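You operate a simulated robot arm through the tools that you are given. There is no shell and no other tool.

The job below is to be done with a simulated two-armed robot. You get a single attempt, and the scene is never put back.

Task
Clamp the meter in the holder on both sides, switch the holder on, link the probe and press READ.
Fine: leave the probe on the meter; write nothing.

The check looks at the end state, three seconds after you hand in, the way a careful person would. Anything else that was tipped, shoved, dropped, spilled or broken makes it a failure.

Robot
Two 7-joint arms with fingered hands on one trunk that stands fixed in place. Base frame: the origin is at the foot of the trunk, x ahead of it, y to its left, z up; the work surface is at about z = 80. Lengths are in cm, angles in degrees, forces in N, time in s.
The left shoulder is at [20, 13.5, 94.5], the right one opposite. Each reaches about 88.5 cm from its shoulder. Payload 4 kg a hand.
Tool frame (each hand has its own): the origin (TCP) lies between the finger pads and is the grasp point; the fingertips stand 2.5 cm ahead of it; z points along the fingers, y is the line along which they close. The gripper opens to 8.8 cm; its body begins 2.9 cm behind the TCP. The gripper is a hand of 4 fingers: y runs from the thumb to the fingers, the wrist lies at [-1.3, -10.6, -17.4] in the tool frame, and closing takes about 1.5 s.
Orientation is that of the tool frame in the base frame, as a unit quaternion [x, y, z, w]. With the fingers straight down and the wrist toward the robot, the tool's x, y and z point along [0, 1, 0], [1, 0, 0] and [0, 0, -1] of the base frame.

Tools
- The arms move only by the tool nudge_tool. It takes "left_series", "right_series" or both (then of equal length, played together; a hand with none holds still); each is a list that holds one entry, the list of rows, each a list of 6 numbers: the shift along the base's x, y, z in units of 20 mm (1.0 is 20 mm), then the turn, a rotation vector about the base's x, y, z in units of 4 degrees (1.0 is 4 degrees). In form: [[[tx, ty, tz, ax, ay, az], ...]]. A call has 1 to 20 rows; each row shifts and turns the commanded pose from where the row before left it. "left_claw" and "right_claw" are, for a hand that has rows, the closure in counts, from 0 (fully open) to 255 (shut), set as the call begins (left out, the last holds). A call with a number of a shift or a turn outside -1 to 1 is refused whole. A row lasts 0.2 s, in which the tool goes at most 5 cm and 8.6 degrees; a call with a longer step from one row to the next is refused whole, and so is a gripper value outside its range. Where a pose cannot be reached the arm comes as near as it can. A force on the tool above 40 N (or 10 N above the force at the start of the call, whichever is more), or a blocked arm, ends the call early, and 0.2 s more pass. The fingers move at their own pace (about 15.3 cm/s each) and stop on an object; they squeeze with about 27 N. The grip force told is the motor's: it shows also when the fingers shut on nothing. Time passes only in rows, and 0.2 s behind the last, so rows that do not move let the fingers close. It gives the time, the measured TCP pose, the force on the tool (base axes), the opening and the grip force at its end, in the units of the frame above (readings bear some noise), with the torque about the TCP (base axes, N m) and any sound that the robot's microphone picked up, and new pictures: "views" is both (left out), scene, wrist or none (wrist: the cameras of the hands that moved).
- Cameras (640 x 400 px; columns grow to the right, rows downward): "scene" is now at [14.33, 1.89, 155.73]; the picture's right is [0.22, -0.98, 0.00], its down [-0.60, -0.13, -0.79] and it looks along [0.77, 0.17, -0.62] (base axes); focal length 335 px, centre (320, 200). "left" rides on the left gripper at [-6.4, -8.3, -9.8] in its tool frame; the picture's right is [-0.62, -0.37, 0.69], its down [0.71, -0.63, 0.30] and it looks along [0.32, 0.68, 0.65] (tool axes); focal length 265 px, centre (320, 200). "right" rides on the right gripper at [6.4, -8.3, -9.8] in its tool frame; the picture's right is [-0.62, 0.37, -0.69], its down [-0.71, -0.63, 0.30] and it looks along [-0.32, 0.68, 0.65] (tool axes); focal length 265 px, centre (320, 200). There is no depth. A picture from a camera that has moved, and an enlarged one, comes with that camera's place and axes in the base frame and with its lens.
- slide_trunk(by): slides the trunk up (or, below 0, down) by that many cm; the arms and the scene camera ride with it, the base frame stays. It gives what a move gives, with no picture.
- grasp_type(shape, hand): the hand has 4 fingers and takes this shape, open, in about a second: jaw (thumb against the fingers, like two jaws); tri (thumb and two fingers); tip (a fingertip pinch); poke (one finger out to press); point (the index stretched); flat (the hand flat); cup (the hand cupped); fist (a fist). The gripper value then closes the fingers along that shape, each until it touches; the sizes above hold for jaw. It gives what a move gives, with no picture.
- pan_tilt(pan, tilt): turns the head with the scene camera to pan (to the left, within 97 degrees either way) and tilt (down, from -29 to 69), counted from straight ahead of the robot. It gives what a move gives, and a new picture of the scene camera.
- enlarge(camera, box): a new picture of the part [left, top, right, bottom] of that camera's present view, enlarged. No time passes.
- hand_in(): hands the job in; it is judged then, once.

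Nothing tells you positions but the pictures and the camera data. Unless the task says otherwise, let go and move clear before handing in.

The tools are called as a command line: name --argument value ..., lists and objects as JSON in quotes. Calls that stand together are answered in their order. nudge_tool: Moves the arms, as the interface text tells. Its arguments: {"type":"object","properties":{"left_series":{"type":"array"},"left_claw":{"type":"number"},"right_series":{"type":"array"},"right_claw":{"type":"number"},"views":{"type":"string","enum":["both","scene","wrist","none"]}},"required":[]} The other tools are called the same way: slide_trunk (by) moves the trunk up or down; grasp_type (shape, hand) gives the hand a shape; pan_tilt (pan, tilt) turns the head that bears the scene camera; enlarge (camera, box) takes an enlarged picture of a part of a camera's view; hand_in () hands the job in.

At the start:

```text
time: 0.0
left_eef_pos: [55.03, 32.25, 124.83]
left_orientation: [0.707, 0.707, 0.001, 0.001]
left_ft_force: [0.4, 0.3, -0.1]
left_moment: [0.01, 0.0, 0.02]
left_gripper_width: 8.75
left_finger_force: 0.0
left_shape: jaw
right_eef_pos: [58.32, -17.06, 117.7]
right_orientation: [0.707, 0.708, -0.001, 0.0]
right_ft_force: [-0.9, 0.2, -0.1]
right_moment: [0.0, 0.0, 0.0]
right_gripper_width: 8.76
right_finger_force: 0.0
right_shape: jaw
trunk travel left (down, up): [-55.0, 22.0]
head pan, tilt (commanded): [12.5, 38.0]
```

scene: 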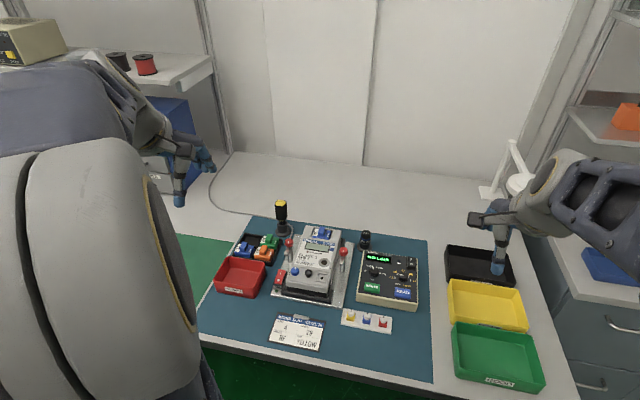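
right: 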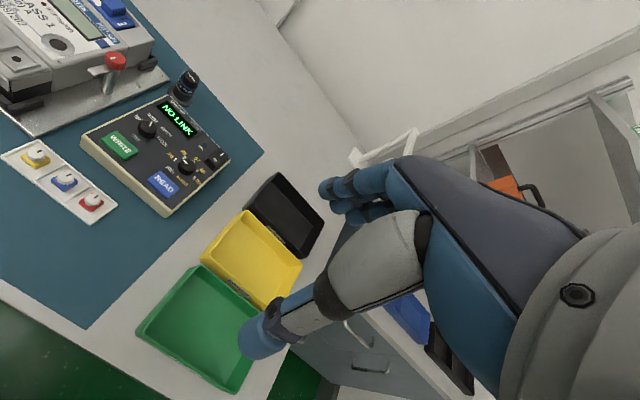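
left: 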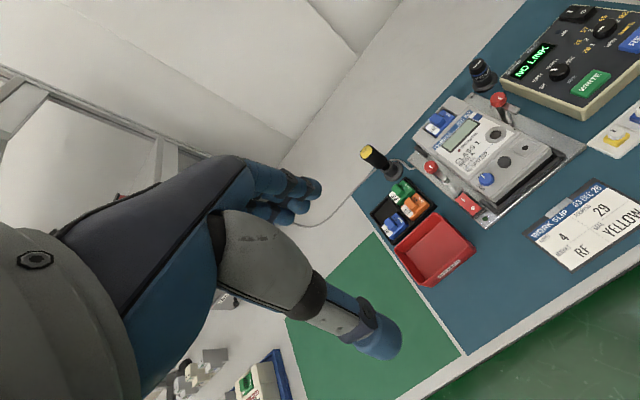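

I see a meter in a holder with two red-knobbed clamp levers, a red rocker switch at the left, a control box with READ/WRITE, and something like a probe. I'll enlarge the views to find details before moving.

enlarge --camera "scene" --box '[255, 190, 365, 310]'

enlarge --camera "scene" --box '[340, 220, 440, 340]'

enlarge --camera "left" --box '[350, 50, 640, 280]'

enlarge --camera "right" --box '[0, 0, 260, 220]'

```text
3.33 times, centred on (310, 250) of scene
camera zoom: at [14.33, 1.89, 155.73], right [0.22, -0.98, 0.0], down [-0.6, -0.13, -0.79], along [0.77, 0.17, -0.62], focal length 1118 px, centre (353, 33)
```

zoom: 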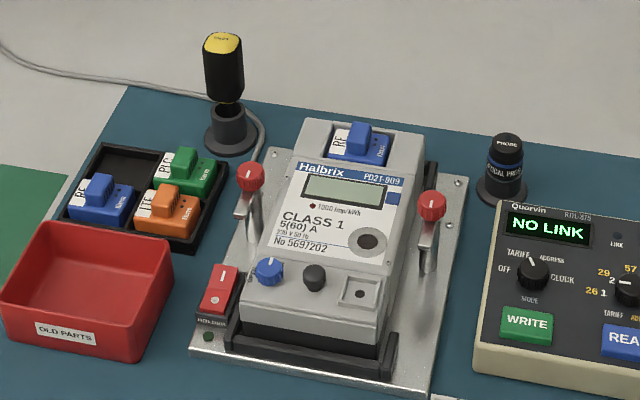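

```text
3.33 times, centred on (390, 280) of scene
camera zoom: at [14.33, 1.89, 155.73], right [0.22, -0.98, 0.0], down [-0.6, -0.13, -0.79], along [0.77, 0.17, -0.62], focal length 1118 px, centre (87, -67)
```

zoom: 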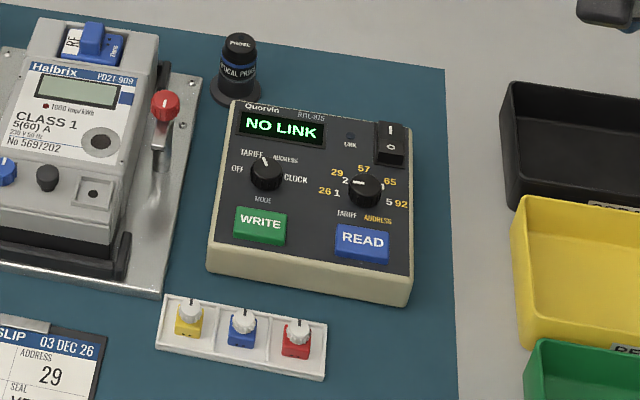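

```text
1.74 times, centred on (495, 165) of left
camera zoom: at [46.56, 25.86, 134.65], right [-0.37, -0.62, -0.69], down [-0.63, 0.71, -0.3], along [0.68, 0.32, -0.65], focal length 462 px, centre (16, 261)
```

zoom: 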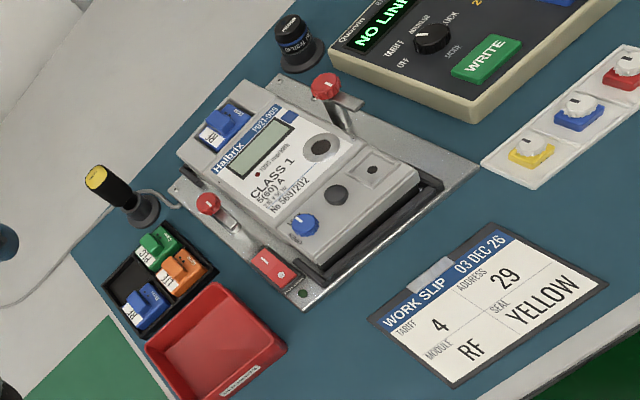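

```text
1.82 times, centred on (130, 110) of right
camera zoom: at [49.94, -10.72, 127.55], right [0.37, -0.62, 0.69], down [-0.63, -0.71, -0.3], along [0.68, -0.32, -0.65], focal length 483 px, centre (666, 364)
```

zoom: 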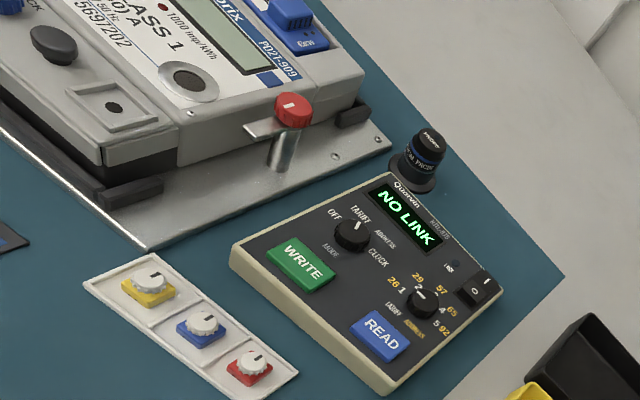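

The clamps look like posts carrying a small arm with a red knob; I need to see how they work, so I'll zoom in closer.

enlarge --camera "right" --box '[80, 30, 180, 100]'

enlarge --camera "left" --box '[410, 130, 510, 230]'

enlarge --camera "left" --box '[460, 60, 540, 130]'

enlarge --camera "scene" --box '[265, 230, 305, 300]'

enlarge --camera "scene" --box '[320, 225, 370, 285]'

```text
5.71 times, centred on (130, 65) of right
camera zoom: at [49.94, -10.72, 127.55], right [0.37, -0.62, 0.69], down [-0.63, -0.71, -0.3], along [0.68, -0.32, -0.65], focal length 1517 px, centre (1406, 971)
```

zoom: 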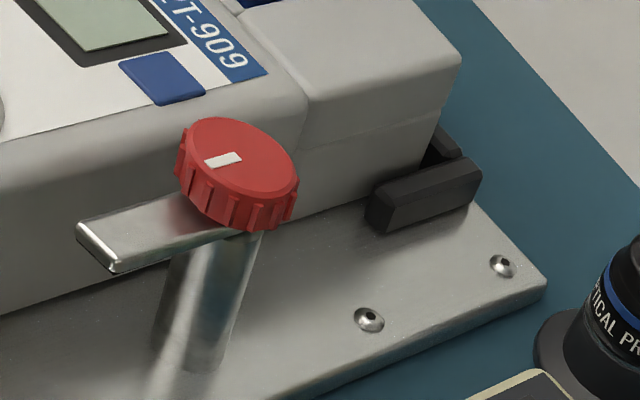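

```text
4.00 times, centred on (460, 180) of left
camera zoom: at [46.56, 25.86, 134.65], right [-0.37, -0.62, -0.69], down [-0.63, 0.71, -0.3], along [0.68, 0.32, -0.65], focal length 1062 px, centre (-240, 280)
```

zoom: 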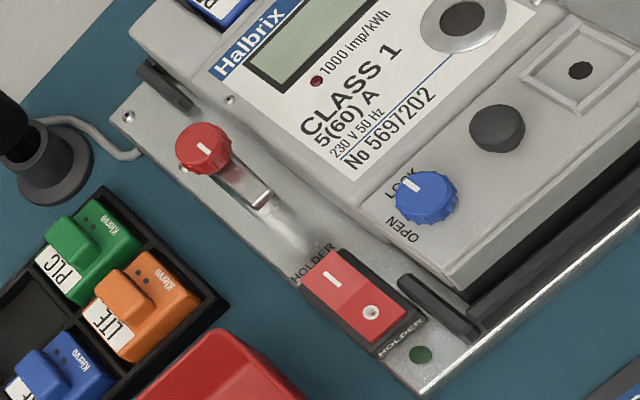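

```text
5.71 times, centred on (500, 95) of left
camera zoom: at [46.56, 25.86, 134.65], right [-0.37, -0.62, -0.69], down [-0.63, 0.71, -0.3], along [0.68, 0.32, -0.65], focal length 1517 px, centre (-709, 800)
```

zoom: 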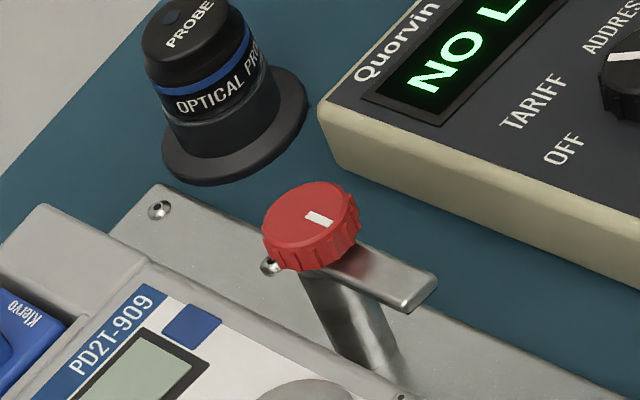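

```text
5.71 times, centred on (285, 265) of scene
camera zoom: at [14.33, 1.89, 155.73], right [0.22, -0.98, 0.0], down [-0.6, -0.13, -0.79], along [0.77, 0.17, -0.62], focal length 1916 px, centre (520, -171)
```

zoom: 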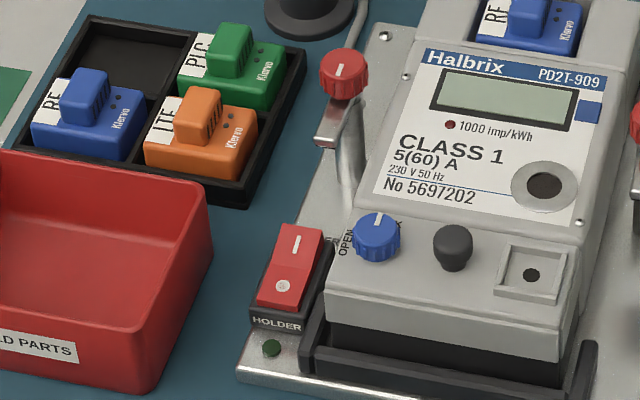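

```text
6.67 times, centred on (345, 255) of scene
camera zoom: at [14.33, 1.89, 155.73], right [0.22, -0.98, 0.0], down [-0.6, -0.13, -0.79], along [0.77, 0.17, -0.62], focal length 2235 px, centre (153, -167)
```

zoom: 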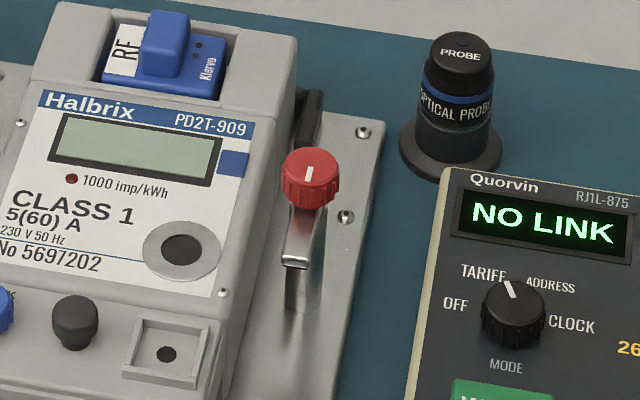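

The holder has two swing clamps: red knurled knobs on posts, with the right one at about (77.2, 9.2, 89.4) and the left at about (77.1, 24.6, 89). Their arms now point toward the robot and must swing inward over the meter face (z ≈ 87.5). I'll bring the right hand above the right knob, turned so that it can twist the knob clockwise.

nudge_tool --right_series '[[[0.47, 0.655, -0.39, 0, 0, 1], [0.47, 0.655, -0.39, 0, 0, 1], [0.47, 0.655, -0.39, 0, 0, 1], [0.47, 0.655, -0.39, 0, 0, 1], [0.47, 0.655, -0.39, 0, 0, 1], [0.47, 0.655, -0.39, 0, 0, 1], [0.47, 0.655, -0.39, 0, 0, 1], [0.47, 0.655, -0.39, 0, 0, 1], [0.47, 0.655, -0.39, 0, 0, 1], [0.47, 0.655, -0.39, 0, 0, 1], [0.47, 0.655, -0.39, 0, 0, 1], [0.47, 0.655, -0.39, 0, 0, 1], [0.47, 0.655, -0.39, 0, 0, 1], [0.47, 0.655, -0.39, 0, 0, 1], [0.47, 0.655, -0.39, 0, 0, 1], [0.47, 0.655, -0.39, 0, 0, 1], [0.47, 0.655, -0.39, 0, 0, 1], [0.47, 0.655, -0.39, 0, 0, 1], [0.47, 0.655, -0.39, 0, 0, 1], [0.47, 0.655, -0.39, 0, 0, 1]]]' --views "both"

```text
time: 4.2
left_eef_pos: [55.05, 32.28, 124.85]
left_orientation: [0.707, 0.707, 0.002, 0.0]
left_ft_force: [-1.3, 0.1, 0.0]
left_moment: [-0.02, 0.01, 0.01]
left_gripper_width: 8.76
left_finger_force: 0.0
left_shape: jaw
right_eef_pos: [77.01, 9.11, 102.17]
right_orientation: [0.086, 0.996, 0.0, 0.0]
right_ft_force: [0.3, -1.0, 0.0]
right_moment: [-0.02, -0.02, -0.04]
right_gripper_width: 8.77
right_finger_force: 0.0
right_shape: jaw
trunk travel left (down, up): [-55.0, 22.0]
head pan, tilt (commanded): [12.5, 38.0]
camera scene: at [14.31, 1.88, 155.73], right [0.22, -0.98, 0.0], down [-0.6, -0.13, -0.79], along [0.77, 0.17, -0.62], focal length 335 px, centre (320, 200)
camera right: at [69.34, 1.96, 112.0], right [0.67, 0.26, 0.69], down [0.6, -0.74, -0.3], along [0.44, 0.62, -0.65], focal length 265 px, centre (320, 200)
```

scene: 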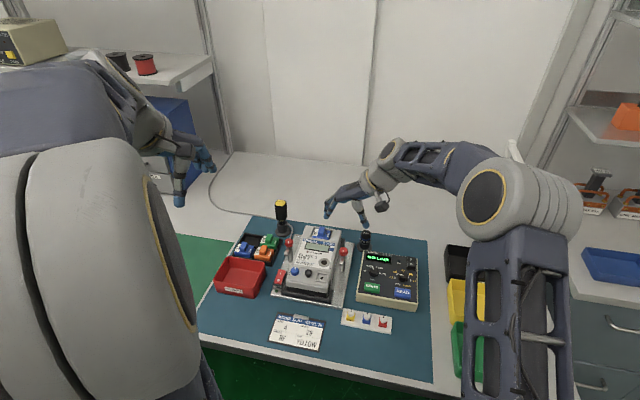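
right: 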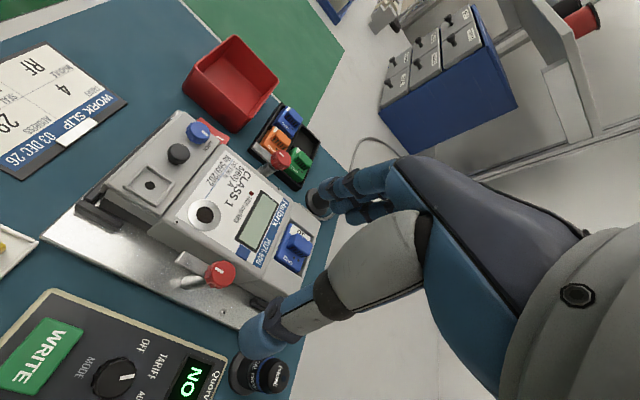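

The right hand is above the right clamp at 80° of yaw. I'll take a zoomed look to refine the knob position.

enlarge --camera "right" --box '[150, 220, 300, 320]'

enlarge --camera "right" --box '[90, 90, 350, 260]'

enlarge --camera "right" --box '[200, 300, 330, 400]'

enlarge --camera "scene" --box '[260, 180, 400, 300]'

```text
4.00 times, centred on (225, 270) of right
camera zoom: at [69.34, 1.96, 112.0], right [0.67, 0.26, 0.69], down [0.6, -0.74, -0.3], along [0.44, 0.62, -0.65], focal length 1062 px, centre (700, -80)
```

zoom: 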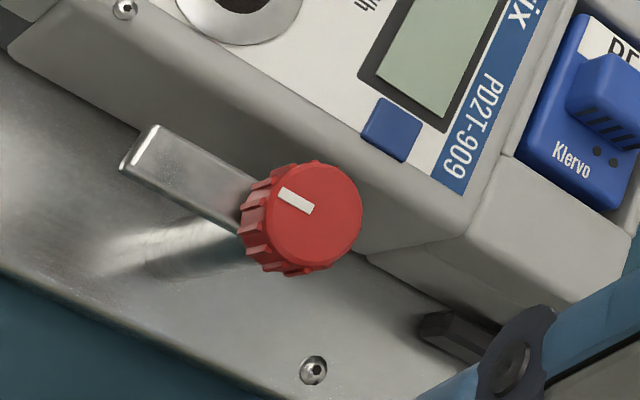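

```text
2.35 times, centred on (220, 175) of right
camera zoom: at [69.34, 1.96, 112.0], right [0.67, 0.26, 0.69], down [0.6, -0.74, -0.3], along [0.44, 0.62, -0.65], focal length 624 px, centre (555, 259)
```

zoom: 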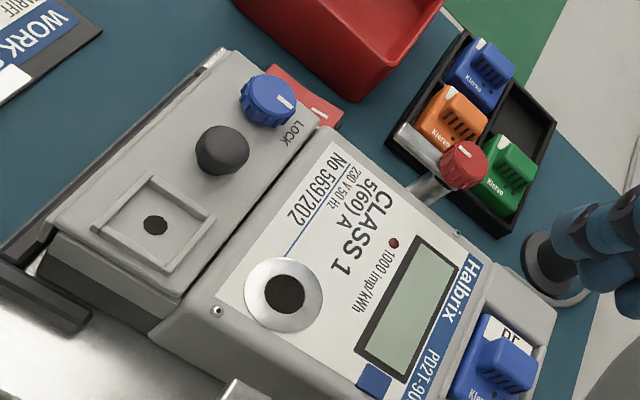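

```text
4.00 times, centred on (265, 350) of right
camera zoom: at [69.34, 1.96, 112.0], right [0.67, 0.26, 0.69], down [0.6, -0.74, -0.3], along [0.44, 0.62, -0.65], focal length 1062 px, centre (540, -400)
```

zoom: 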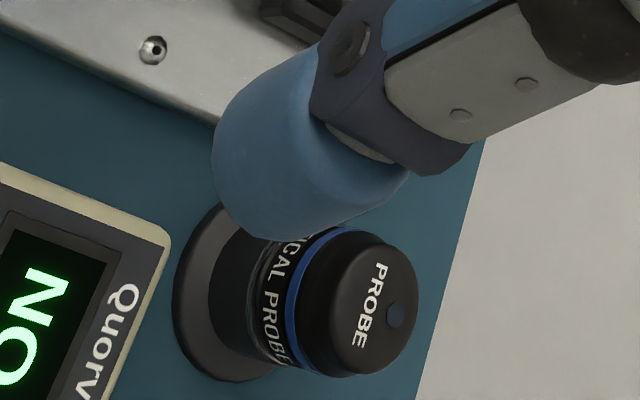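

```text
3.33 times, centred on (330, 240) of scene
camera zoom: at [14.31, 1.88, 155.73], right [0.22, -0.98, 0.0], down [-0.6, -0.13, -0.79], along [0.77, 0.17, -0.62], focal length 1118 px, centre (287, 67)
```

zoom: 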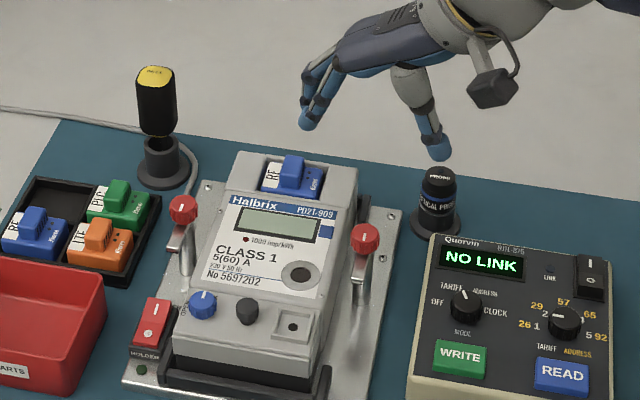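

The knob centre refines to about (77.25, 9.15) with its top at z ≈ 89.4. I'll half-close the jaw and lower it so the fingertips sit beside the knob.

nudge_tool --right_series '[[[0.06, 0.02, -0.8, 0, 0, 1], [0.06, 0, -0.8, 0, 0, 1], [0, 0, -0.8, 0, 0, 0], [0, 0, -0.8, 0, 0, 0], [0, 0, -0.8, 0, 0, 0], [0, 0, -0.7, 0, 0, 0], [0, 0, -0.4, 0, 0, 0], [0, 0, 0, 0, 0, 0]]]' --right_claw 105 --views "both"

```text
time: 6.0
left_eef_pos: [55.0, 32.25, 124.66]
left_orientation: [0.707, 0.707, 0.0, 0.001]
left_ft_force: [-0.6, -0.6, 0.2]
left_moment: [0.0, 0.01, -0.03]
left_gripper_width: 8.76
left_finger_force: 0.0
left_shape: jaw
right_eef_pos: [77.31, 9.19, 91.78]
right_orientation: [0.018, 1.0, 0.0, 0.0]
right_ft_force: [-0.6, 0.9, 0.0]
right_moment: [0.02, 0.01, -0.01]
right_gripper_width: 5.25
right_finger_force: 0.0
right_shape: jaw
trunk travel left (down, up): [-55.0, 22.0]
head pan, tilt (commanded): [12.5, 38.0]
camera scene: at [14.33, 1.89, 155.73], right [0.22, -0.98, 0.0], down [-0.6, -0.13, -0.79], along [0.77, 0.17, -0.62], focal length 335 px, centre (320, 200)
camera right: at [70.6, 1.01, 101.69], right [0.63, 0.35, 0.69], down [0.69, -0.65, -0.3], along [0.35, 0.67, -0.65], focal length 265 px, centre (320, 200)
```

scene: 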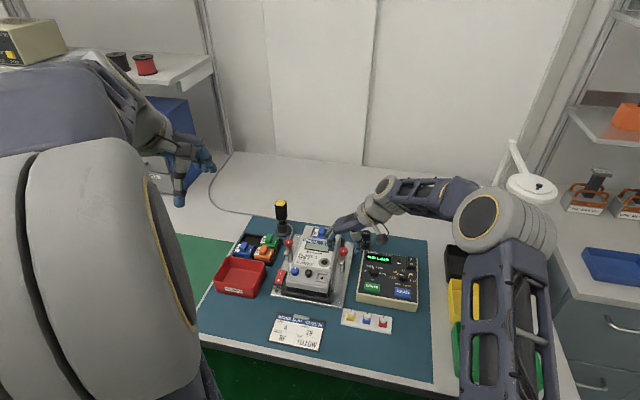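
right: 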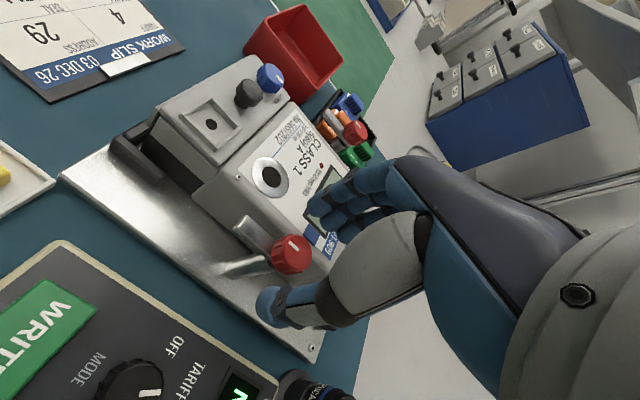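

enlarge --camera "right" --box '[220, 170, 380, 340]'

enlarge --camera "scene" --box '[310, 200, 400, 280]'

```text
2.35 times, centred on (300, 255) of right
camera zoom: at [70.6, 1.01, 101.69], right [0.63, 0.35, 0.69], down [0.69, -0.65, -0.3], along [0.35, 0.67, -0.65], focal length 624 px, centre (367, 71)
```

zoom: 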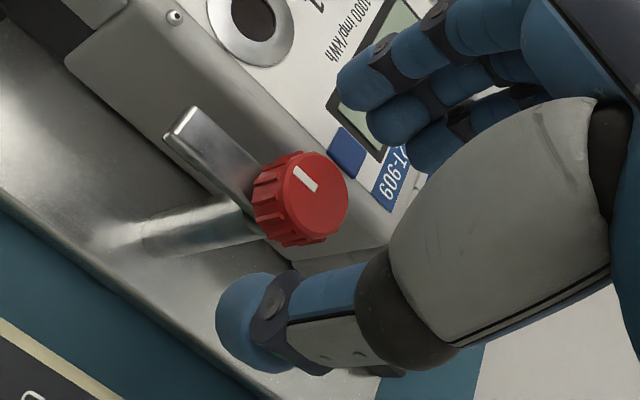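

```text
5.00 times, centred on (355, 240) of scene
camera zoom: at [14.33, 1.89, 155.73], right [0.22, -0.98, 0.0], down [-0.6, -0.13, -0.79], along [0.77, 0.17, -0.62], focal length 1676 px, centre (145, 0)
```

zoom: 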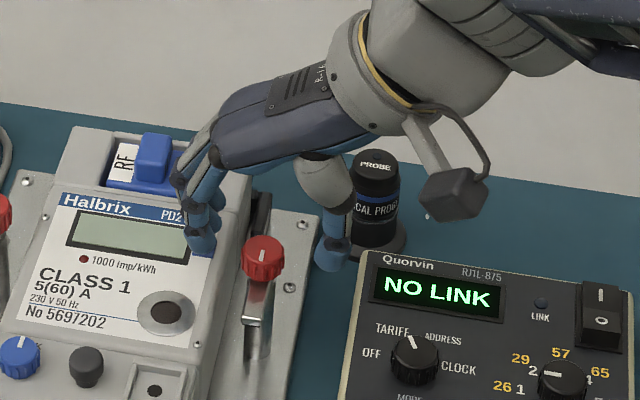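

The knob sits between thumb and fingers, with the tips just above it. I'll lower about 0.8 cm and close on it.

nudge_tool --right_series '[[[-0.03, 0, -0.2, 0, 0, 0], [0, 0, -0.2, 0, 0, 0], [0, 0, 0, 0, 0, 0]]]' --right_claw 105 --views "none"

nudge_tool --right_series '[[[0, 0, 0, 0, 0, 0], [0, 0, 0, 0, 0, 0], [0, 0, 0, 0, 0, 0], [0, 0, 0, 0, 0, 0], [0, 0, 0, 0, 0, 0], [0, 0, 0, 0, 0, 0], [0, 0, 0, 0, 0, 0]]]' --right_claw 230 --views "both"

```text
time: 6.8
left_eef_pos: [54.99, 32.23, 124.7]
left_orientation: [0.707, 0.707, 0.0, 0.0]
left_ft_force: [-0.5, -0.3, 0.3]
left_moment: [0.01, 0.0, 0.02]
left_gripper_width: 8.77
left_finger_force: 0.1
left_shape: jaw
right_eef_pos: [77.23, 9.16, 91.07]
right_orientation: [0.017, 1.0, 0.0, 0.0]
right_ft_force: [-0.3, -0.5, -0.6]
right_moment: [-0.05, -0.02, -0.01]
right_gripper_width: 5.21
right_finger_force: 0.0
right_shape: jaw
trunk travel left (down, up): [-55.0, 22.0]
head pan, tilt (commanded): [12.5, 38.0]
```

```text
time: 8.4
left_eef_pos: [54.97, 32.35, 124.73]
left_orientation: [0.707, 0.707, 0.001, 0.0]
left_ft_force: [-0.6, -0.3, 0.9]
left_moment: [-0.02, 0.01, 0.0]
left_gripper_width: 8.77
left_finger_force: 0.1
left_shape: jaw
right_eef_pos: [77.19, 9.07, 91.05]
right_orientation: [0.018, 1.0, -0.001, 0.0]
right_ft_force: [-2.8, -3.0, -1.5]
right_moment: [-0.03, 0.07, -0.02]
right_gripper_width: 1.18
right_finger_force: 27.1
right_shape: jaw
trunk travel left (down, up): [-55.0, 22.0]
head pan, tilt (commanded): [12.5, 38.0]
camera scene: at [14.32, 1.88, 155.73], right [0.22, -0.98, 0.0], down [-0.6, -0.13, -0.79], along [0.77, 0.17, -0.62], focal length 335 px, centre (320, 200)
camera right: at [70.55, 0.97, 100.96], right [0.63, 0.35, 0.69], down [0.69, -0.65, -0.3], along [0.35, 0.67, -0.65], focal length 265 px, centre (320, 200)
```

scene: 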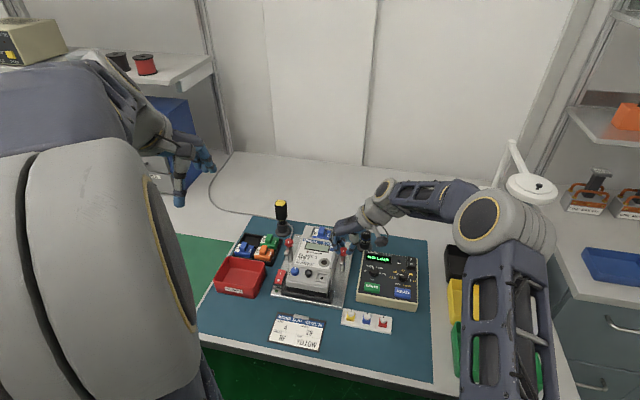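
right: 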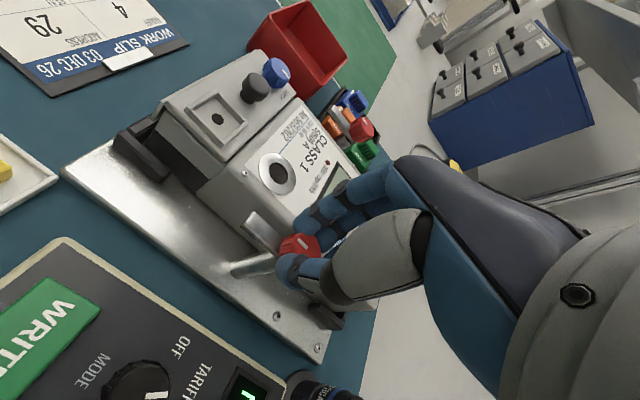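

enlarge --camera "right" --box '[220, 170, 380, 340]'

enlarge --camera "scene" --box '[310, 200, 400, 280]'

```text
2.35 times, centred on (300, 255) of right
camera zoom: at [70.55, 0.97, 100.96], right [0.63, 0.35, 0.69], down [0.69, -0.65, -0.3], along [0.35, 0.67, -0.65], focal length 624 px, centre (367, 71)
```

zoom: 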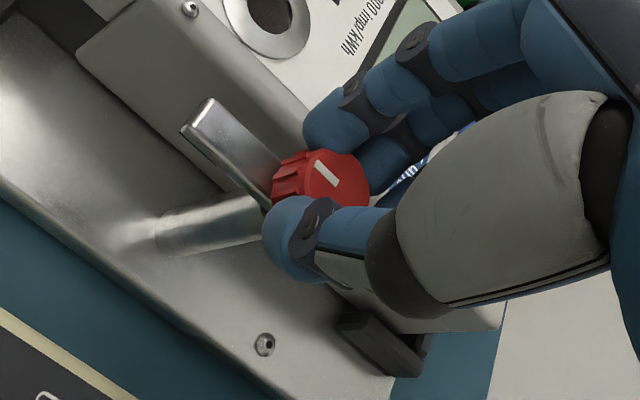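

```text
5.00 times, centred on (355, 240) of scene
camera zoom: at [14.32, 1.88, 155.73], right [0.22, -0.98, 0.0], down [-0.6, -0.13, -0.79], along [0.77, 0.17, -0.62], focal length 1676 px, centre (145, 0)
```

zoom: 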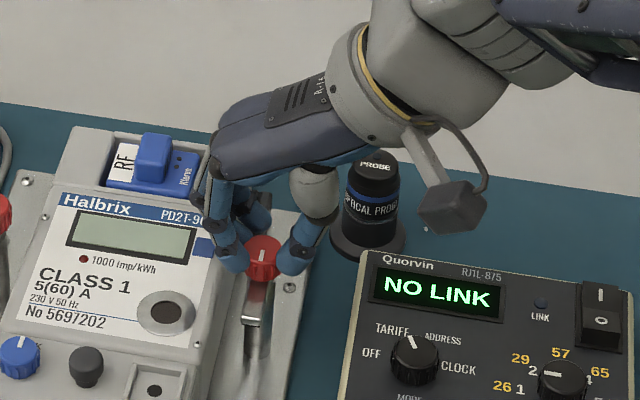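

The knob is held between the thumb and two fingers. Now I'll twist clockwise 44° and check that the arm follows.

nudge_tool --right_series '[[[0, 0, 0, 0, 0, -1], [0, 0, 0, 0, 0, -1], [0, 0, 0, 0, 0, -1], [0, 0, 0, 0, 0, -1], [0, 0, 0, 0, 0, -1], [0, 0, 0, 0, 0, -1], [0, 0, 0, 0, 0, -1], [0, 0, 0, 0, 0, -1], [0, 0, 0, 0, 0, -1], [0, 0, 0, 0, 0, -1], [0, 0, 0, 0, 0, -1]]]' --right_claw 230 --views "both"

enlarge --camera "scene" --box '[310, 200, 400, 280]'

enlarge --camera "right" --box '[200, 170, 360, 340]'

```text
time: 10.8
left_eef_pos: [54.94, 32.4, 124.71]
left_orientation: [0.707, 0.707, 0.001, 0.0]
left_ft_force: [-0.1, 0.0, 0.1]
left_moment: [-0.03, 0.0, 0.03]
left_gripper_width: 8.76
left_finger_force: 0.0
left_shape: jaw
right_eef_pos: [77.17, 9.25, 91.09]
right_orientation: [0.39, 0.921, 0.0, -0.001]
right_ft_force: [-2.9, 8.7, 0.8]
right_moment: [0.22, 0.01, 0.06]
right_gripper_width: 1.19
right_finger_force: 27.1
right_shape: jaw
trunk travel left (down, up): [-55.0, 22.0]
head pan, tilt (commanded): [12.5, 38.0]
camera scene: at [14.32, 1.91, 155.73], right [0.22, -0.98, 0.0], down [-0.6, -0.13, -0.79], along [0.77, 0.17, -0.62], focal length 335 px, centre (320, 200)
camera right: at [66.77, 7.98, 100.94], right [0.7, -0.19, 0.69], down [0.04, -0.95, -0.31], along [0.72, 0.24, -0.65], focal length 265 px, centre (320, 200)
```

scene: 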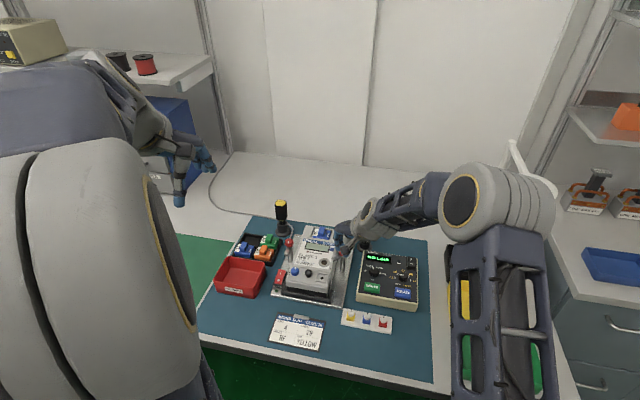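
right: 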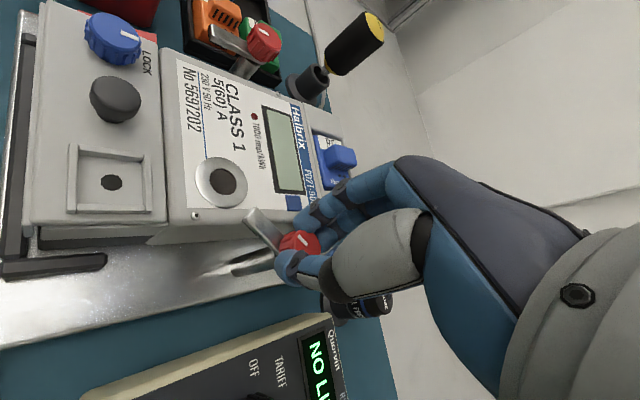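

```text
5.00 times, centred on (355, 240) of scene
camera zoom: at [14.32, 1.91, 155.73], right [0.22, -0.98, 0.0], down [-0.6, -0.13, -0.79], along [0.77, 0.17, -0.62], focal length 1676 px, centre (145, 0)
```

zoom: 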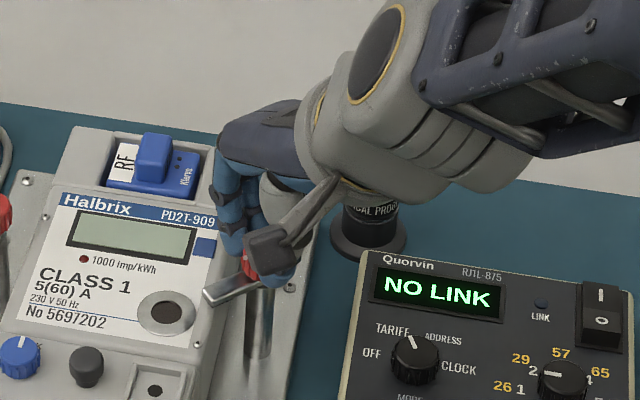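

```text
2.35 times, centred on (280, 255) of right
camera zoom: at [66.77, 7.98, 100.94], right [0.7, -0.19, 0.69], down [0.04, -0.95, -0.31], along [0.72, 0.24, -0.65], focal length 624 px, centre (414, 71)
```

zoom: 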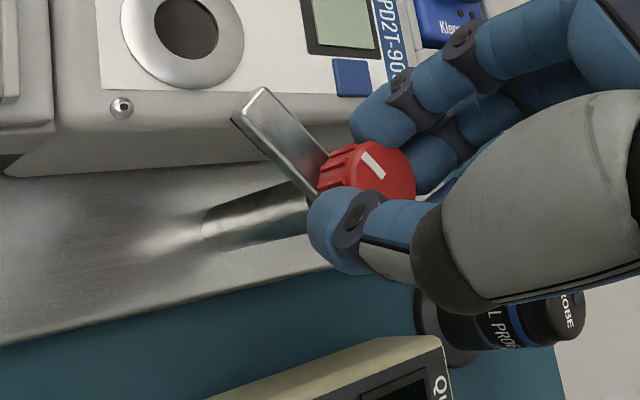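

The arm is swinging with the hand. I'll continue the twist through the remaining 44°.

nudge_tool --right_series '[[[0, 0, 0, 0, 0, -1], [0, 0, 0, 0, 0, -1], [0, 0, 0, 0, 0, -1], [0, 0, 0, 0, 0, -1], [0, 0, 0, 0, 0, -1], [0, 0, 0, 0, 0, -1], [0, 0, 0, 0, 0, -1], [0, 0, 0, 0, 0, -1], [0, 0, 0, 0, 0, -1], [0, 0, 0, 0, 0, -1], [0, 0, 0, 0, 0, -1]]]' --right_claw 230 --views "both"

enlarge --camera "right" --box '[200, 130, 360, 340]'

enlarge --camera "scene" --box '[310, 200, 400, 280]'

```text
time: 13.2
left_eef_pos: [54.87, 32.34, 124.88]
left_orientation: [0.707, 0.707, 0.0, 0.001]
left_ft_force: [0.3, 0.0, 0.0]
left_moment: [0.0, 0.01, -0.01]
left_gripper_width: 8.75
left_finger_force: 0.0
left_shape: jaw
right_eef_pos: [77.16, 9.23, 91.03]
right_orientation: [0.706, 0.708, 0.0, -0.001]
right_ft_force: [-2.8, 14.5, -1.3]
right_moment: [0.27, -0.04, 0.22]
right_gripper_width: 1.2
right_finger_force: 26.4
right_shape: jaw
trunk travel left (down, up): [-55.0, 22.0]
head pan, tilt (commanded): [12.5, 38.0]
camera scene: at [14.32, 1.93, 155.73], right [0.22, -0.98, 0.0], down [-0.6, -0.13, -0.79], along [0.77, 0.17, -0.62], focal length 335 px, centre (320, 200)
camera right: at [68.89, 15.69, 100.99], right [0.37, -0.62, 0.69], down [-0.63, -0.71, -0.3], along [0.68, -0.32, -0.66], focal length 265 px, centre (320, 200)
```

scene: 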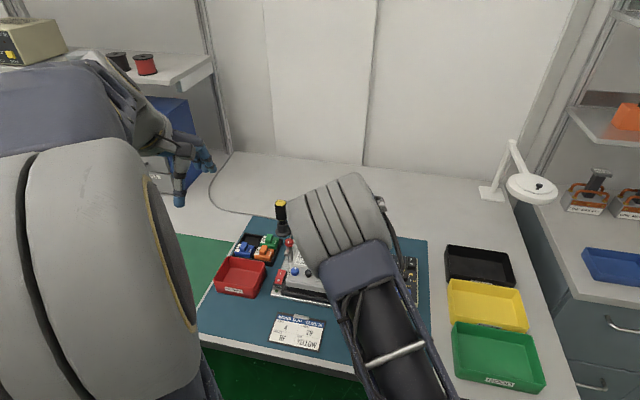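
right: 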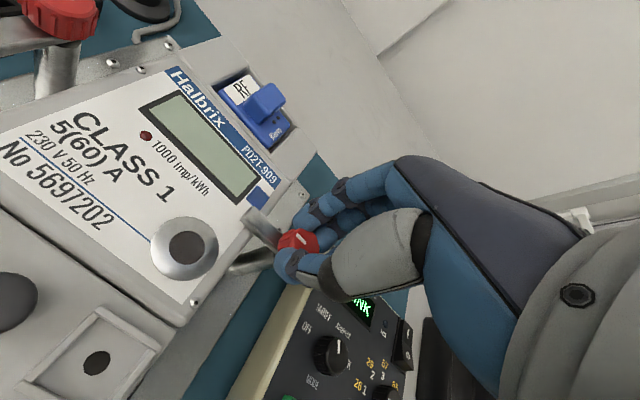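

```text
1.90 times, centred on (280, 235) of right
camera zoom: at [68.89, 15.69, 100.99], right [0.37, -0.62, 0.69], down [-0.63, -0.71, -0.3], along [0.68, -0.32, -0.66], focal length 506 px, centre (396, 133)
```

zoom: 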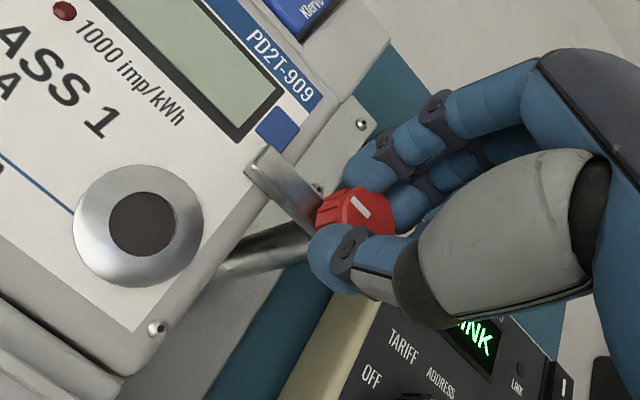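

```text
5.00 times, centred on (355, 240) of scene
camera zoom: at [14.32, 1.93, 155.73], right [0.22, -0.98, 0.0], down [-0.6, -0.13, -0.79], along [0.77, 0.17, -0.62], focal length 1676 px, centre (145, 0)
```

zoom: 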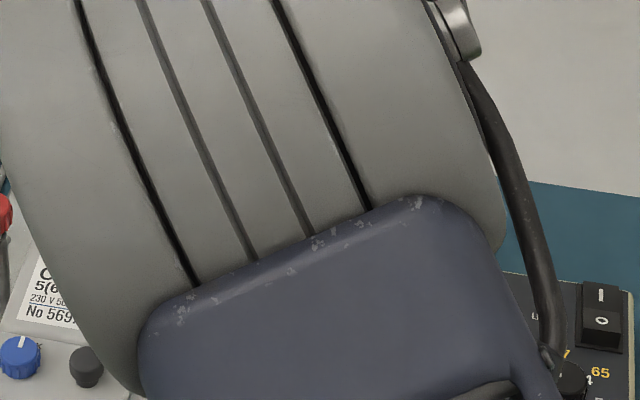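

The right arm now points across the meter, with its tip at about (77.1, 12.8), so it has turned roughly 90°. I'll add a few degrees to make sure it's against its stop, watching the moment.

nudge_tool --right_series '[[[0, 0, 0, 0, 0, -0.7], [0, 0, 0, 0, 0, -0.7], [0, 0, 0, 0, 0, 0]]]' --right_claw 230 --views "wrist"

enlarge --camera "right" --box '[200, 130, 360, 340]'

```text
time: 14.0
left_eef_pos: [54.95, 32.28, 124.82]
left_orientation: [0.707, 0.708, 0.0, 0.001]
left_ft_force: [-1.3, 0.2, -0.6]
left_moment: [0.0, 0.03, 0.02]
left_gripper_width: 8.77
left_finger_force: 0.0
left_shape: jaw
right_eef_pos: [77.07, 9.33, 91.14]
right_orientation: [0.74, 0.673, 0.001, -0.001]
right_ft_force: [-4.0, 20.5, -0.2]
right_moment: [0.42, -0.02, 0.28]
right_gripper_width: 1.21
right_finger_force: 27.2
right_shape: jaw
trunk travel left (down, up): [-55.0, 22.0]
head pan, tilt (commanded): [12.5, 38.0]
camera right: at [69.56, 16.49, 100.98], right [0.31, -0.65, 0.69], down [-0.7, -0.65, -0.31], along [0.65, -0.39, -0.65], focal length 265 px, centre (320, 200)
```

right: 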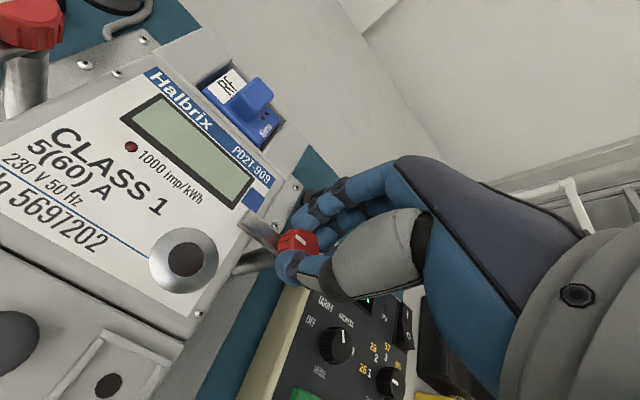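

```text
1.90 times, centred on (280, 235) of right
camera zoom: at [69.56, 16.49, 100.98], right [0.31, -0.65, 0.69], down [-0.7, -0.65, -0.31], along [0.65, -0.39, -0.65], focal length 506 px, centre (396, 133)
```

zoom: 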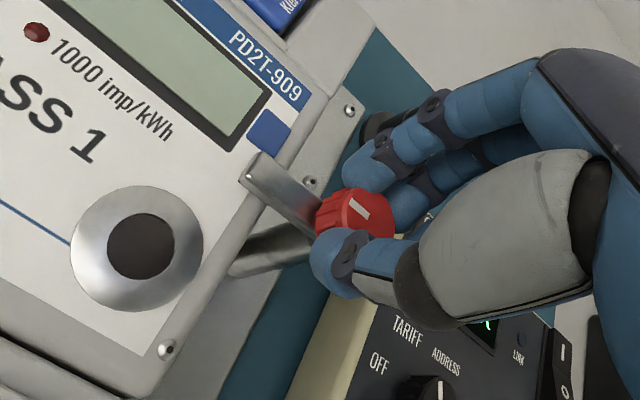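

The arm is square across the meter and the moment has risen, so it's at the stop. I'll release partly, lift up, and look.

nudge_tool --right_series '[[[0, 0, 0, 0, 0, 0], [0, 0, 0, 0, 0, 0], [0, 0, 0, 0, 0, 0], [0, 0, 0, 0, 0, 0], [0, 0, 0.5, 0, 0, 0], [0, 0, 1, 0, 0, 0], [0, 0, 1, 0, 0, 0], [0, 0, 1, 0, 0, 0], [0, 0, 1, 0, 0, 0], [0, 0, 1, 0, 0, 0]]]' --right_claw 95 --views "both"

enlarge --camera "right" --box '[100, 130, 360, 340]'

```text
time: 16.2
left_eef_pos: [55.01, 32.29, 124.8]
left_orientation: [0.707, 0.707, 0.001, 0.0]
left_ft_force: [0.2, 0.8, -0.2]
left_moment: [0.0, 0.01, -0.02]
left_gripper_width: 8.78
left_finger_force: 0.1
left_shape: jaw
right_eef_pos: [77.2, 9.21, 101.95]
right_orientation: [0.741, 0.672, 0.0, 0.0]
right_ft_force: [-0.1, 0.7, 0.3]
right_moment: [0.02, 0.03, 0.0]
right_gripper_width: 5.48
right_finger_force: 0.1
right_shape: jaw
trunk travel left (down, up): [-55.0, 22.0]
head pan, tilt (commanded): [12.5, 38.0]
camera scene: at [14.34, 1.9, 155.72], right [0.22, -0.98, 0.0], down [-0.6, -0.13, -0.79], along [0.77, 0.17, -0.62], focal length 335 px, centre (320, 200)
camera right: at [69.55, 16.32, 111.82], right [0.31, -0.65, 0.69], down [-0.7, -0.65, -0.3], along [0.65, -0.39, -0.65], focal length 265 px, centre (320, 200)
```

scene: 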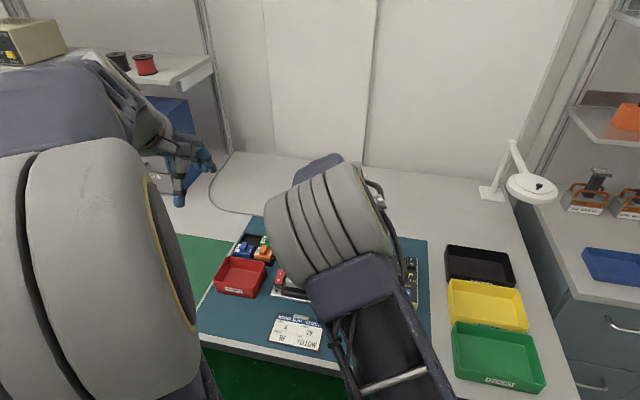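
right: 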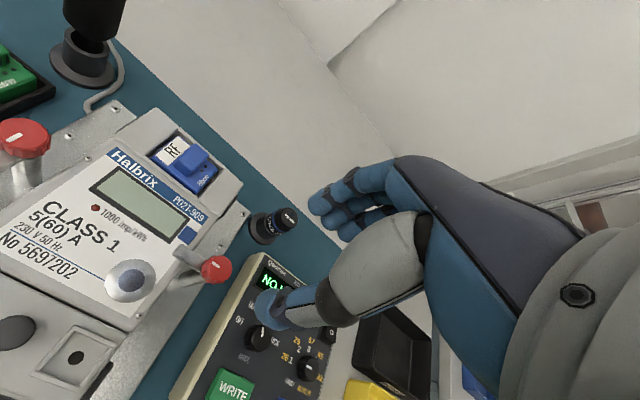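

```text
1.90 times, centred on (230, 235) of right
camera zoom: at [69.55, 16.32, 111.82], right [0.31, -0.65, 0.69], down [-0.7, -0.65, -0.3], along [0.65, -0.39, -0.65], focal length 506 px, centre (491, 133)
```

zoom: 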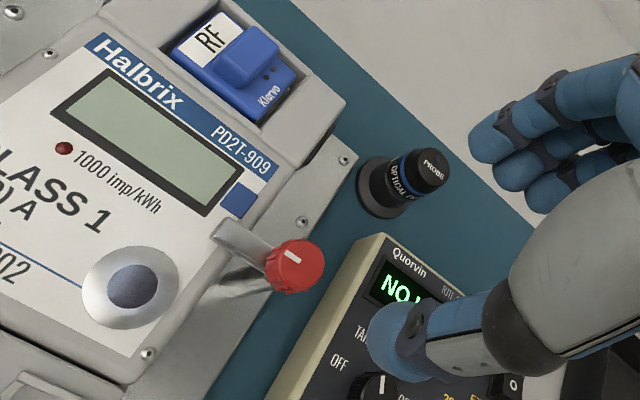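

The right clamp is across the meter. Now I'll back the right hand off to its side and bring the left hand above the left knob, turned the mirrored way.

nudge_tool --right_series '[[[-0.375, -0.575, 0.25, 0, 0, 0.0675], [-0.375, -0.575, 0.25, 0, 0, 0.0675], [-0.375, -0.575, 0.25, 0, 0, 0.0675], [-0.375, -0.575, 0.25, 0, 0, 0.0675], [-0.375, -0.575, 0.25, 0, 0, 0.0675], [-0.375, -0.575, 0.25, 0, 0, 0.0675], [-0.375, -0.575, 0.25, 0, 0, 0.0675], [-0.375, -0.575, 0.25, 0, 0, 0.0675], [-0.375, -0.575, 0.25, 0, 0, 0.0675], [-0.375, -0.575, 0.25, 0, 0, 0.0675], [-0.375, -0.575, 0.25, 0, 0, 0.0675], [-0.375, -0.575, 0.25, 0, 0, 0.0675], [-0.375, -0.575, 0.25, 0, 0, 0.0675], [-0.375, -0.575, 0.25, 0, 0, 0.0675], [-0.375, -0.575, 0.25, 0, 0, 0.0675], [-0.375, -0.575, 0.25, 0, 0, 0.0675], [-0.375, -0.575, 0.25, 0, 0, 0.0675], [-0.375, -0.575, 0.25, 0, 0, 0.0675], [-0.375, -0.575, 0.25, 0, 0, 0.0675], [-0.375, -0.575, 0.25, 0, 0, 0.0675]]]' --left_series '[[[0.5525, -0.1925, -0.57, 0, 0, -1], [0.5525, -0.1925, -0.57, 0, 0, -1], [0.5525, -0.1925, -0.57, 0, 0, -1], [0.5525, -0.1925, -0.57, 0, 0, -1], [0.5525, -0.1925, -0.57, 0, 0, -1], [0.5525, -0.1925, -0.57, 0, 0, -1], [0.5525, -0.1925, -0.57, 0, 0, -1], [0.5525, -0.1925, -0.57, 0, 0, -1], [0.5525, -0.1925, -0.57, 0, 0, -1], [0.5525, -0.1925, -0.57, 0, 0, -1], [0.5525, -0.1925, -0.57, 0, 0, -1], [0.5525, -0.1925, -0.57, 0, 0, -1], [0.5525, -0.1925, -0.57, 0, 0, -1], [0.5525, -0.1925, -0.57, 0, 0, -1], [0.5525, -0.1925, -0.57, 0, 0, -1], [0.5525, -0.1925, -0.57, 0, 0, -1], [0.5525, -0.1925, -0.57, 0, 0, -1], [0.5525, -0.1925, -0.57, 0, 0, -1], [0.5525, -0.1925, -0.57, 0, 0, -1], [0.5525, -0.1925, -0.57, 0, 0, -1]]]' --views "both"

enlarge --camera "left" --box '[250, 180, 550, 380]'

enlarge --camera "scene" --box '[240, 180, 380, 300]'

```text
time: 20.4
left_eef_pos: [77.12, 24.46, 101.96]
left_orientation: [0.996, 0.088, 0.001, -0.001]
left_ft_force: [-0.4, 0.0, 0.2]
left_moment: [-0.01, -0.02, -0.02]
left_gripper_width: 8.78
left_finger_force: 0.1
left_shape: jaw
right_eef_pos: [62.11, -13.75, 112.07]
right_orientation: [0.708, 0.706, 0.0, 0.001]
right_ft_force: [-0.3, 0.1, 0.0]
right_moment: [-0.04, -0.01, -0.03]
right_gripper_width: 5.46
right_finger_force: 0.1
right_shape: jaw
trunk travel left (down, up): [-55.0, 22.0]
head pan, tilt (commanded): [12.5, 38.0]
camera scene: at [14.32, 1.9, 155.73], right [0.22, -0.98, 0.0], down [-0.6, -0.13, -0.79], along [0.77, 0.17, -0.62], focal length 335 px, centre (320, 200)
camera right: at [53.91, -7.38, 121.91], right [0.37, -0.62, 0.69], down [-0.63, -0.71, -0.3], along [0.68, -0.33, -0.65], focal length 265 px, centre (320, 200)
camera left: at [69.26, 31.58, 111.79], right [-0.67, 0.26, -0.69], down [0.6, 0.74, -0.3], along [0.44, -0.62, -0.65], focal length 265 px, centre (320, 200)
```

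scene: 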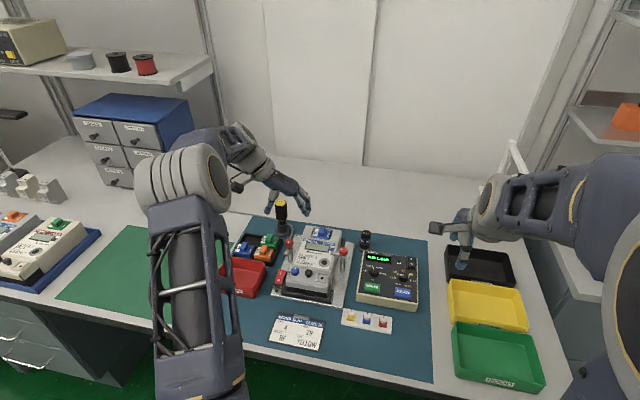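
right: 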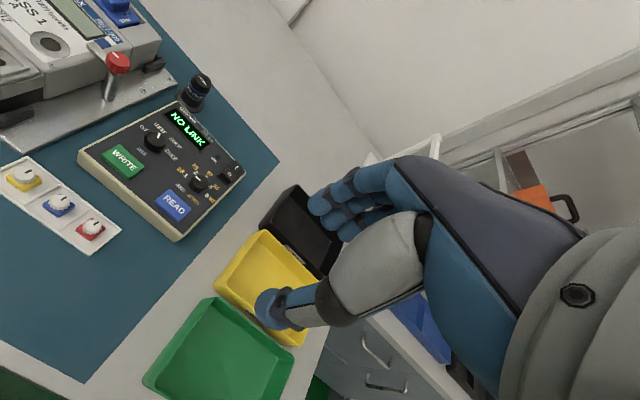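
left: 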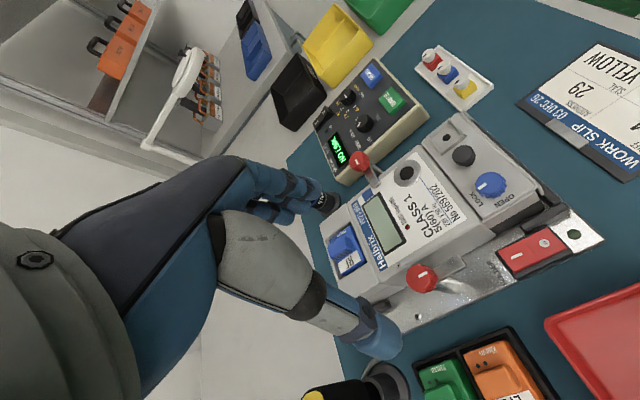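

```text
2.00 times, centred on (400, 280) of left
camera zoom: at [69.26, 31.58, 111.79], right [-0.67, 0.26, -0.69], down [0.6, 0.74, -0.3], along [0.44, -0.62, -0.65], focal length 531 px, centre (160, 40)
```

zoom: 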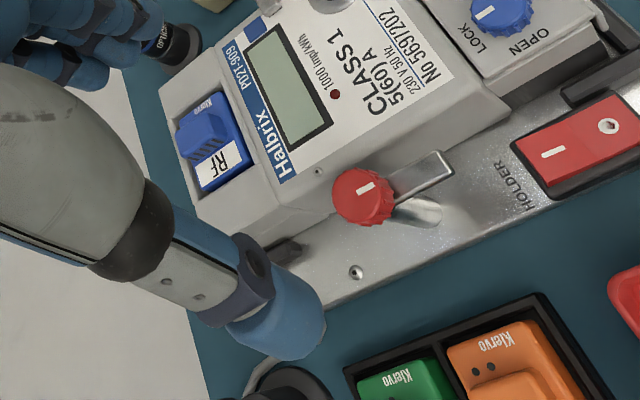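

```text
3.33 times, centred on (310, 240) of scene
camera zoom: at [14.32, 1.9, 155.73], right [0.22, -0.98, 0.0], down [-0.6, -0.13, -0.79], along [0.77, 0.17, -0.62], focal length 1118 px, centre (353, 67)
```

zoom: 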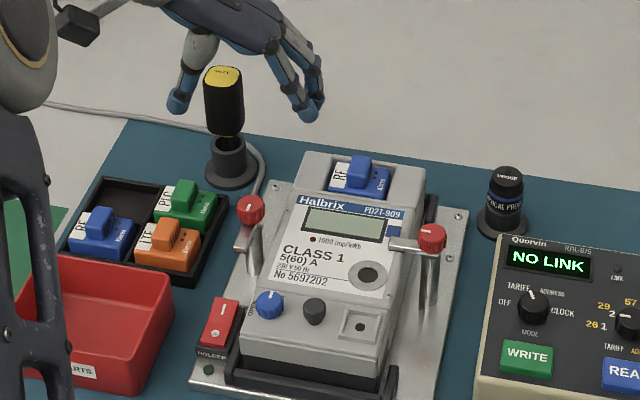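

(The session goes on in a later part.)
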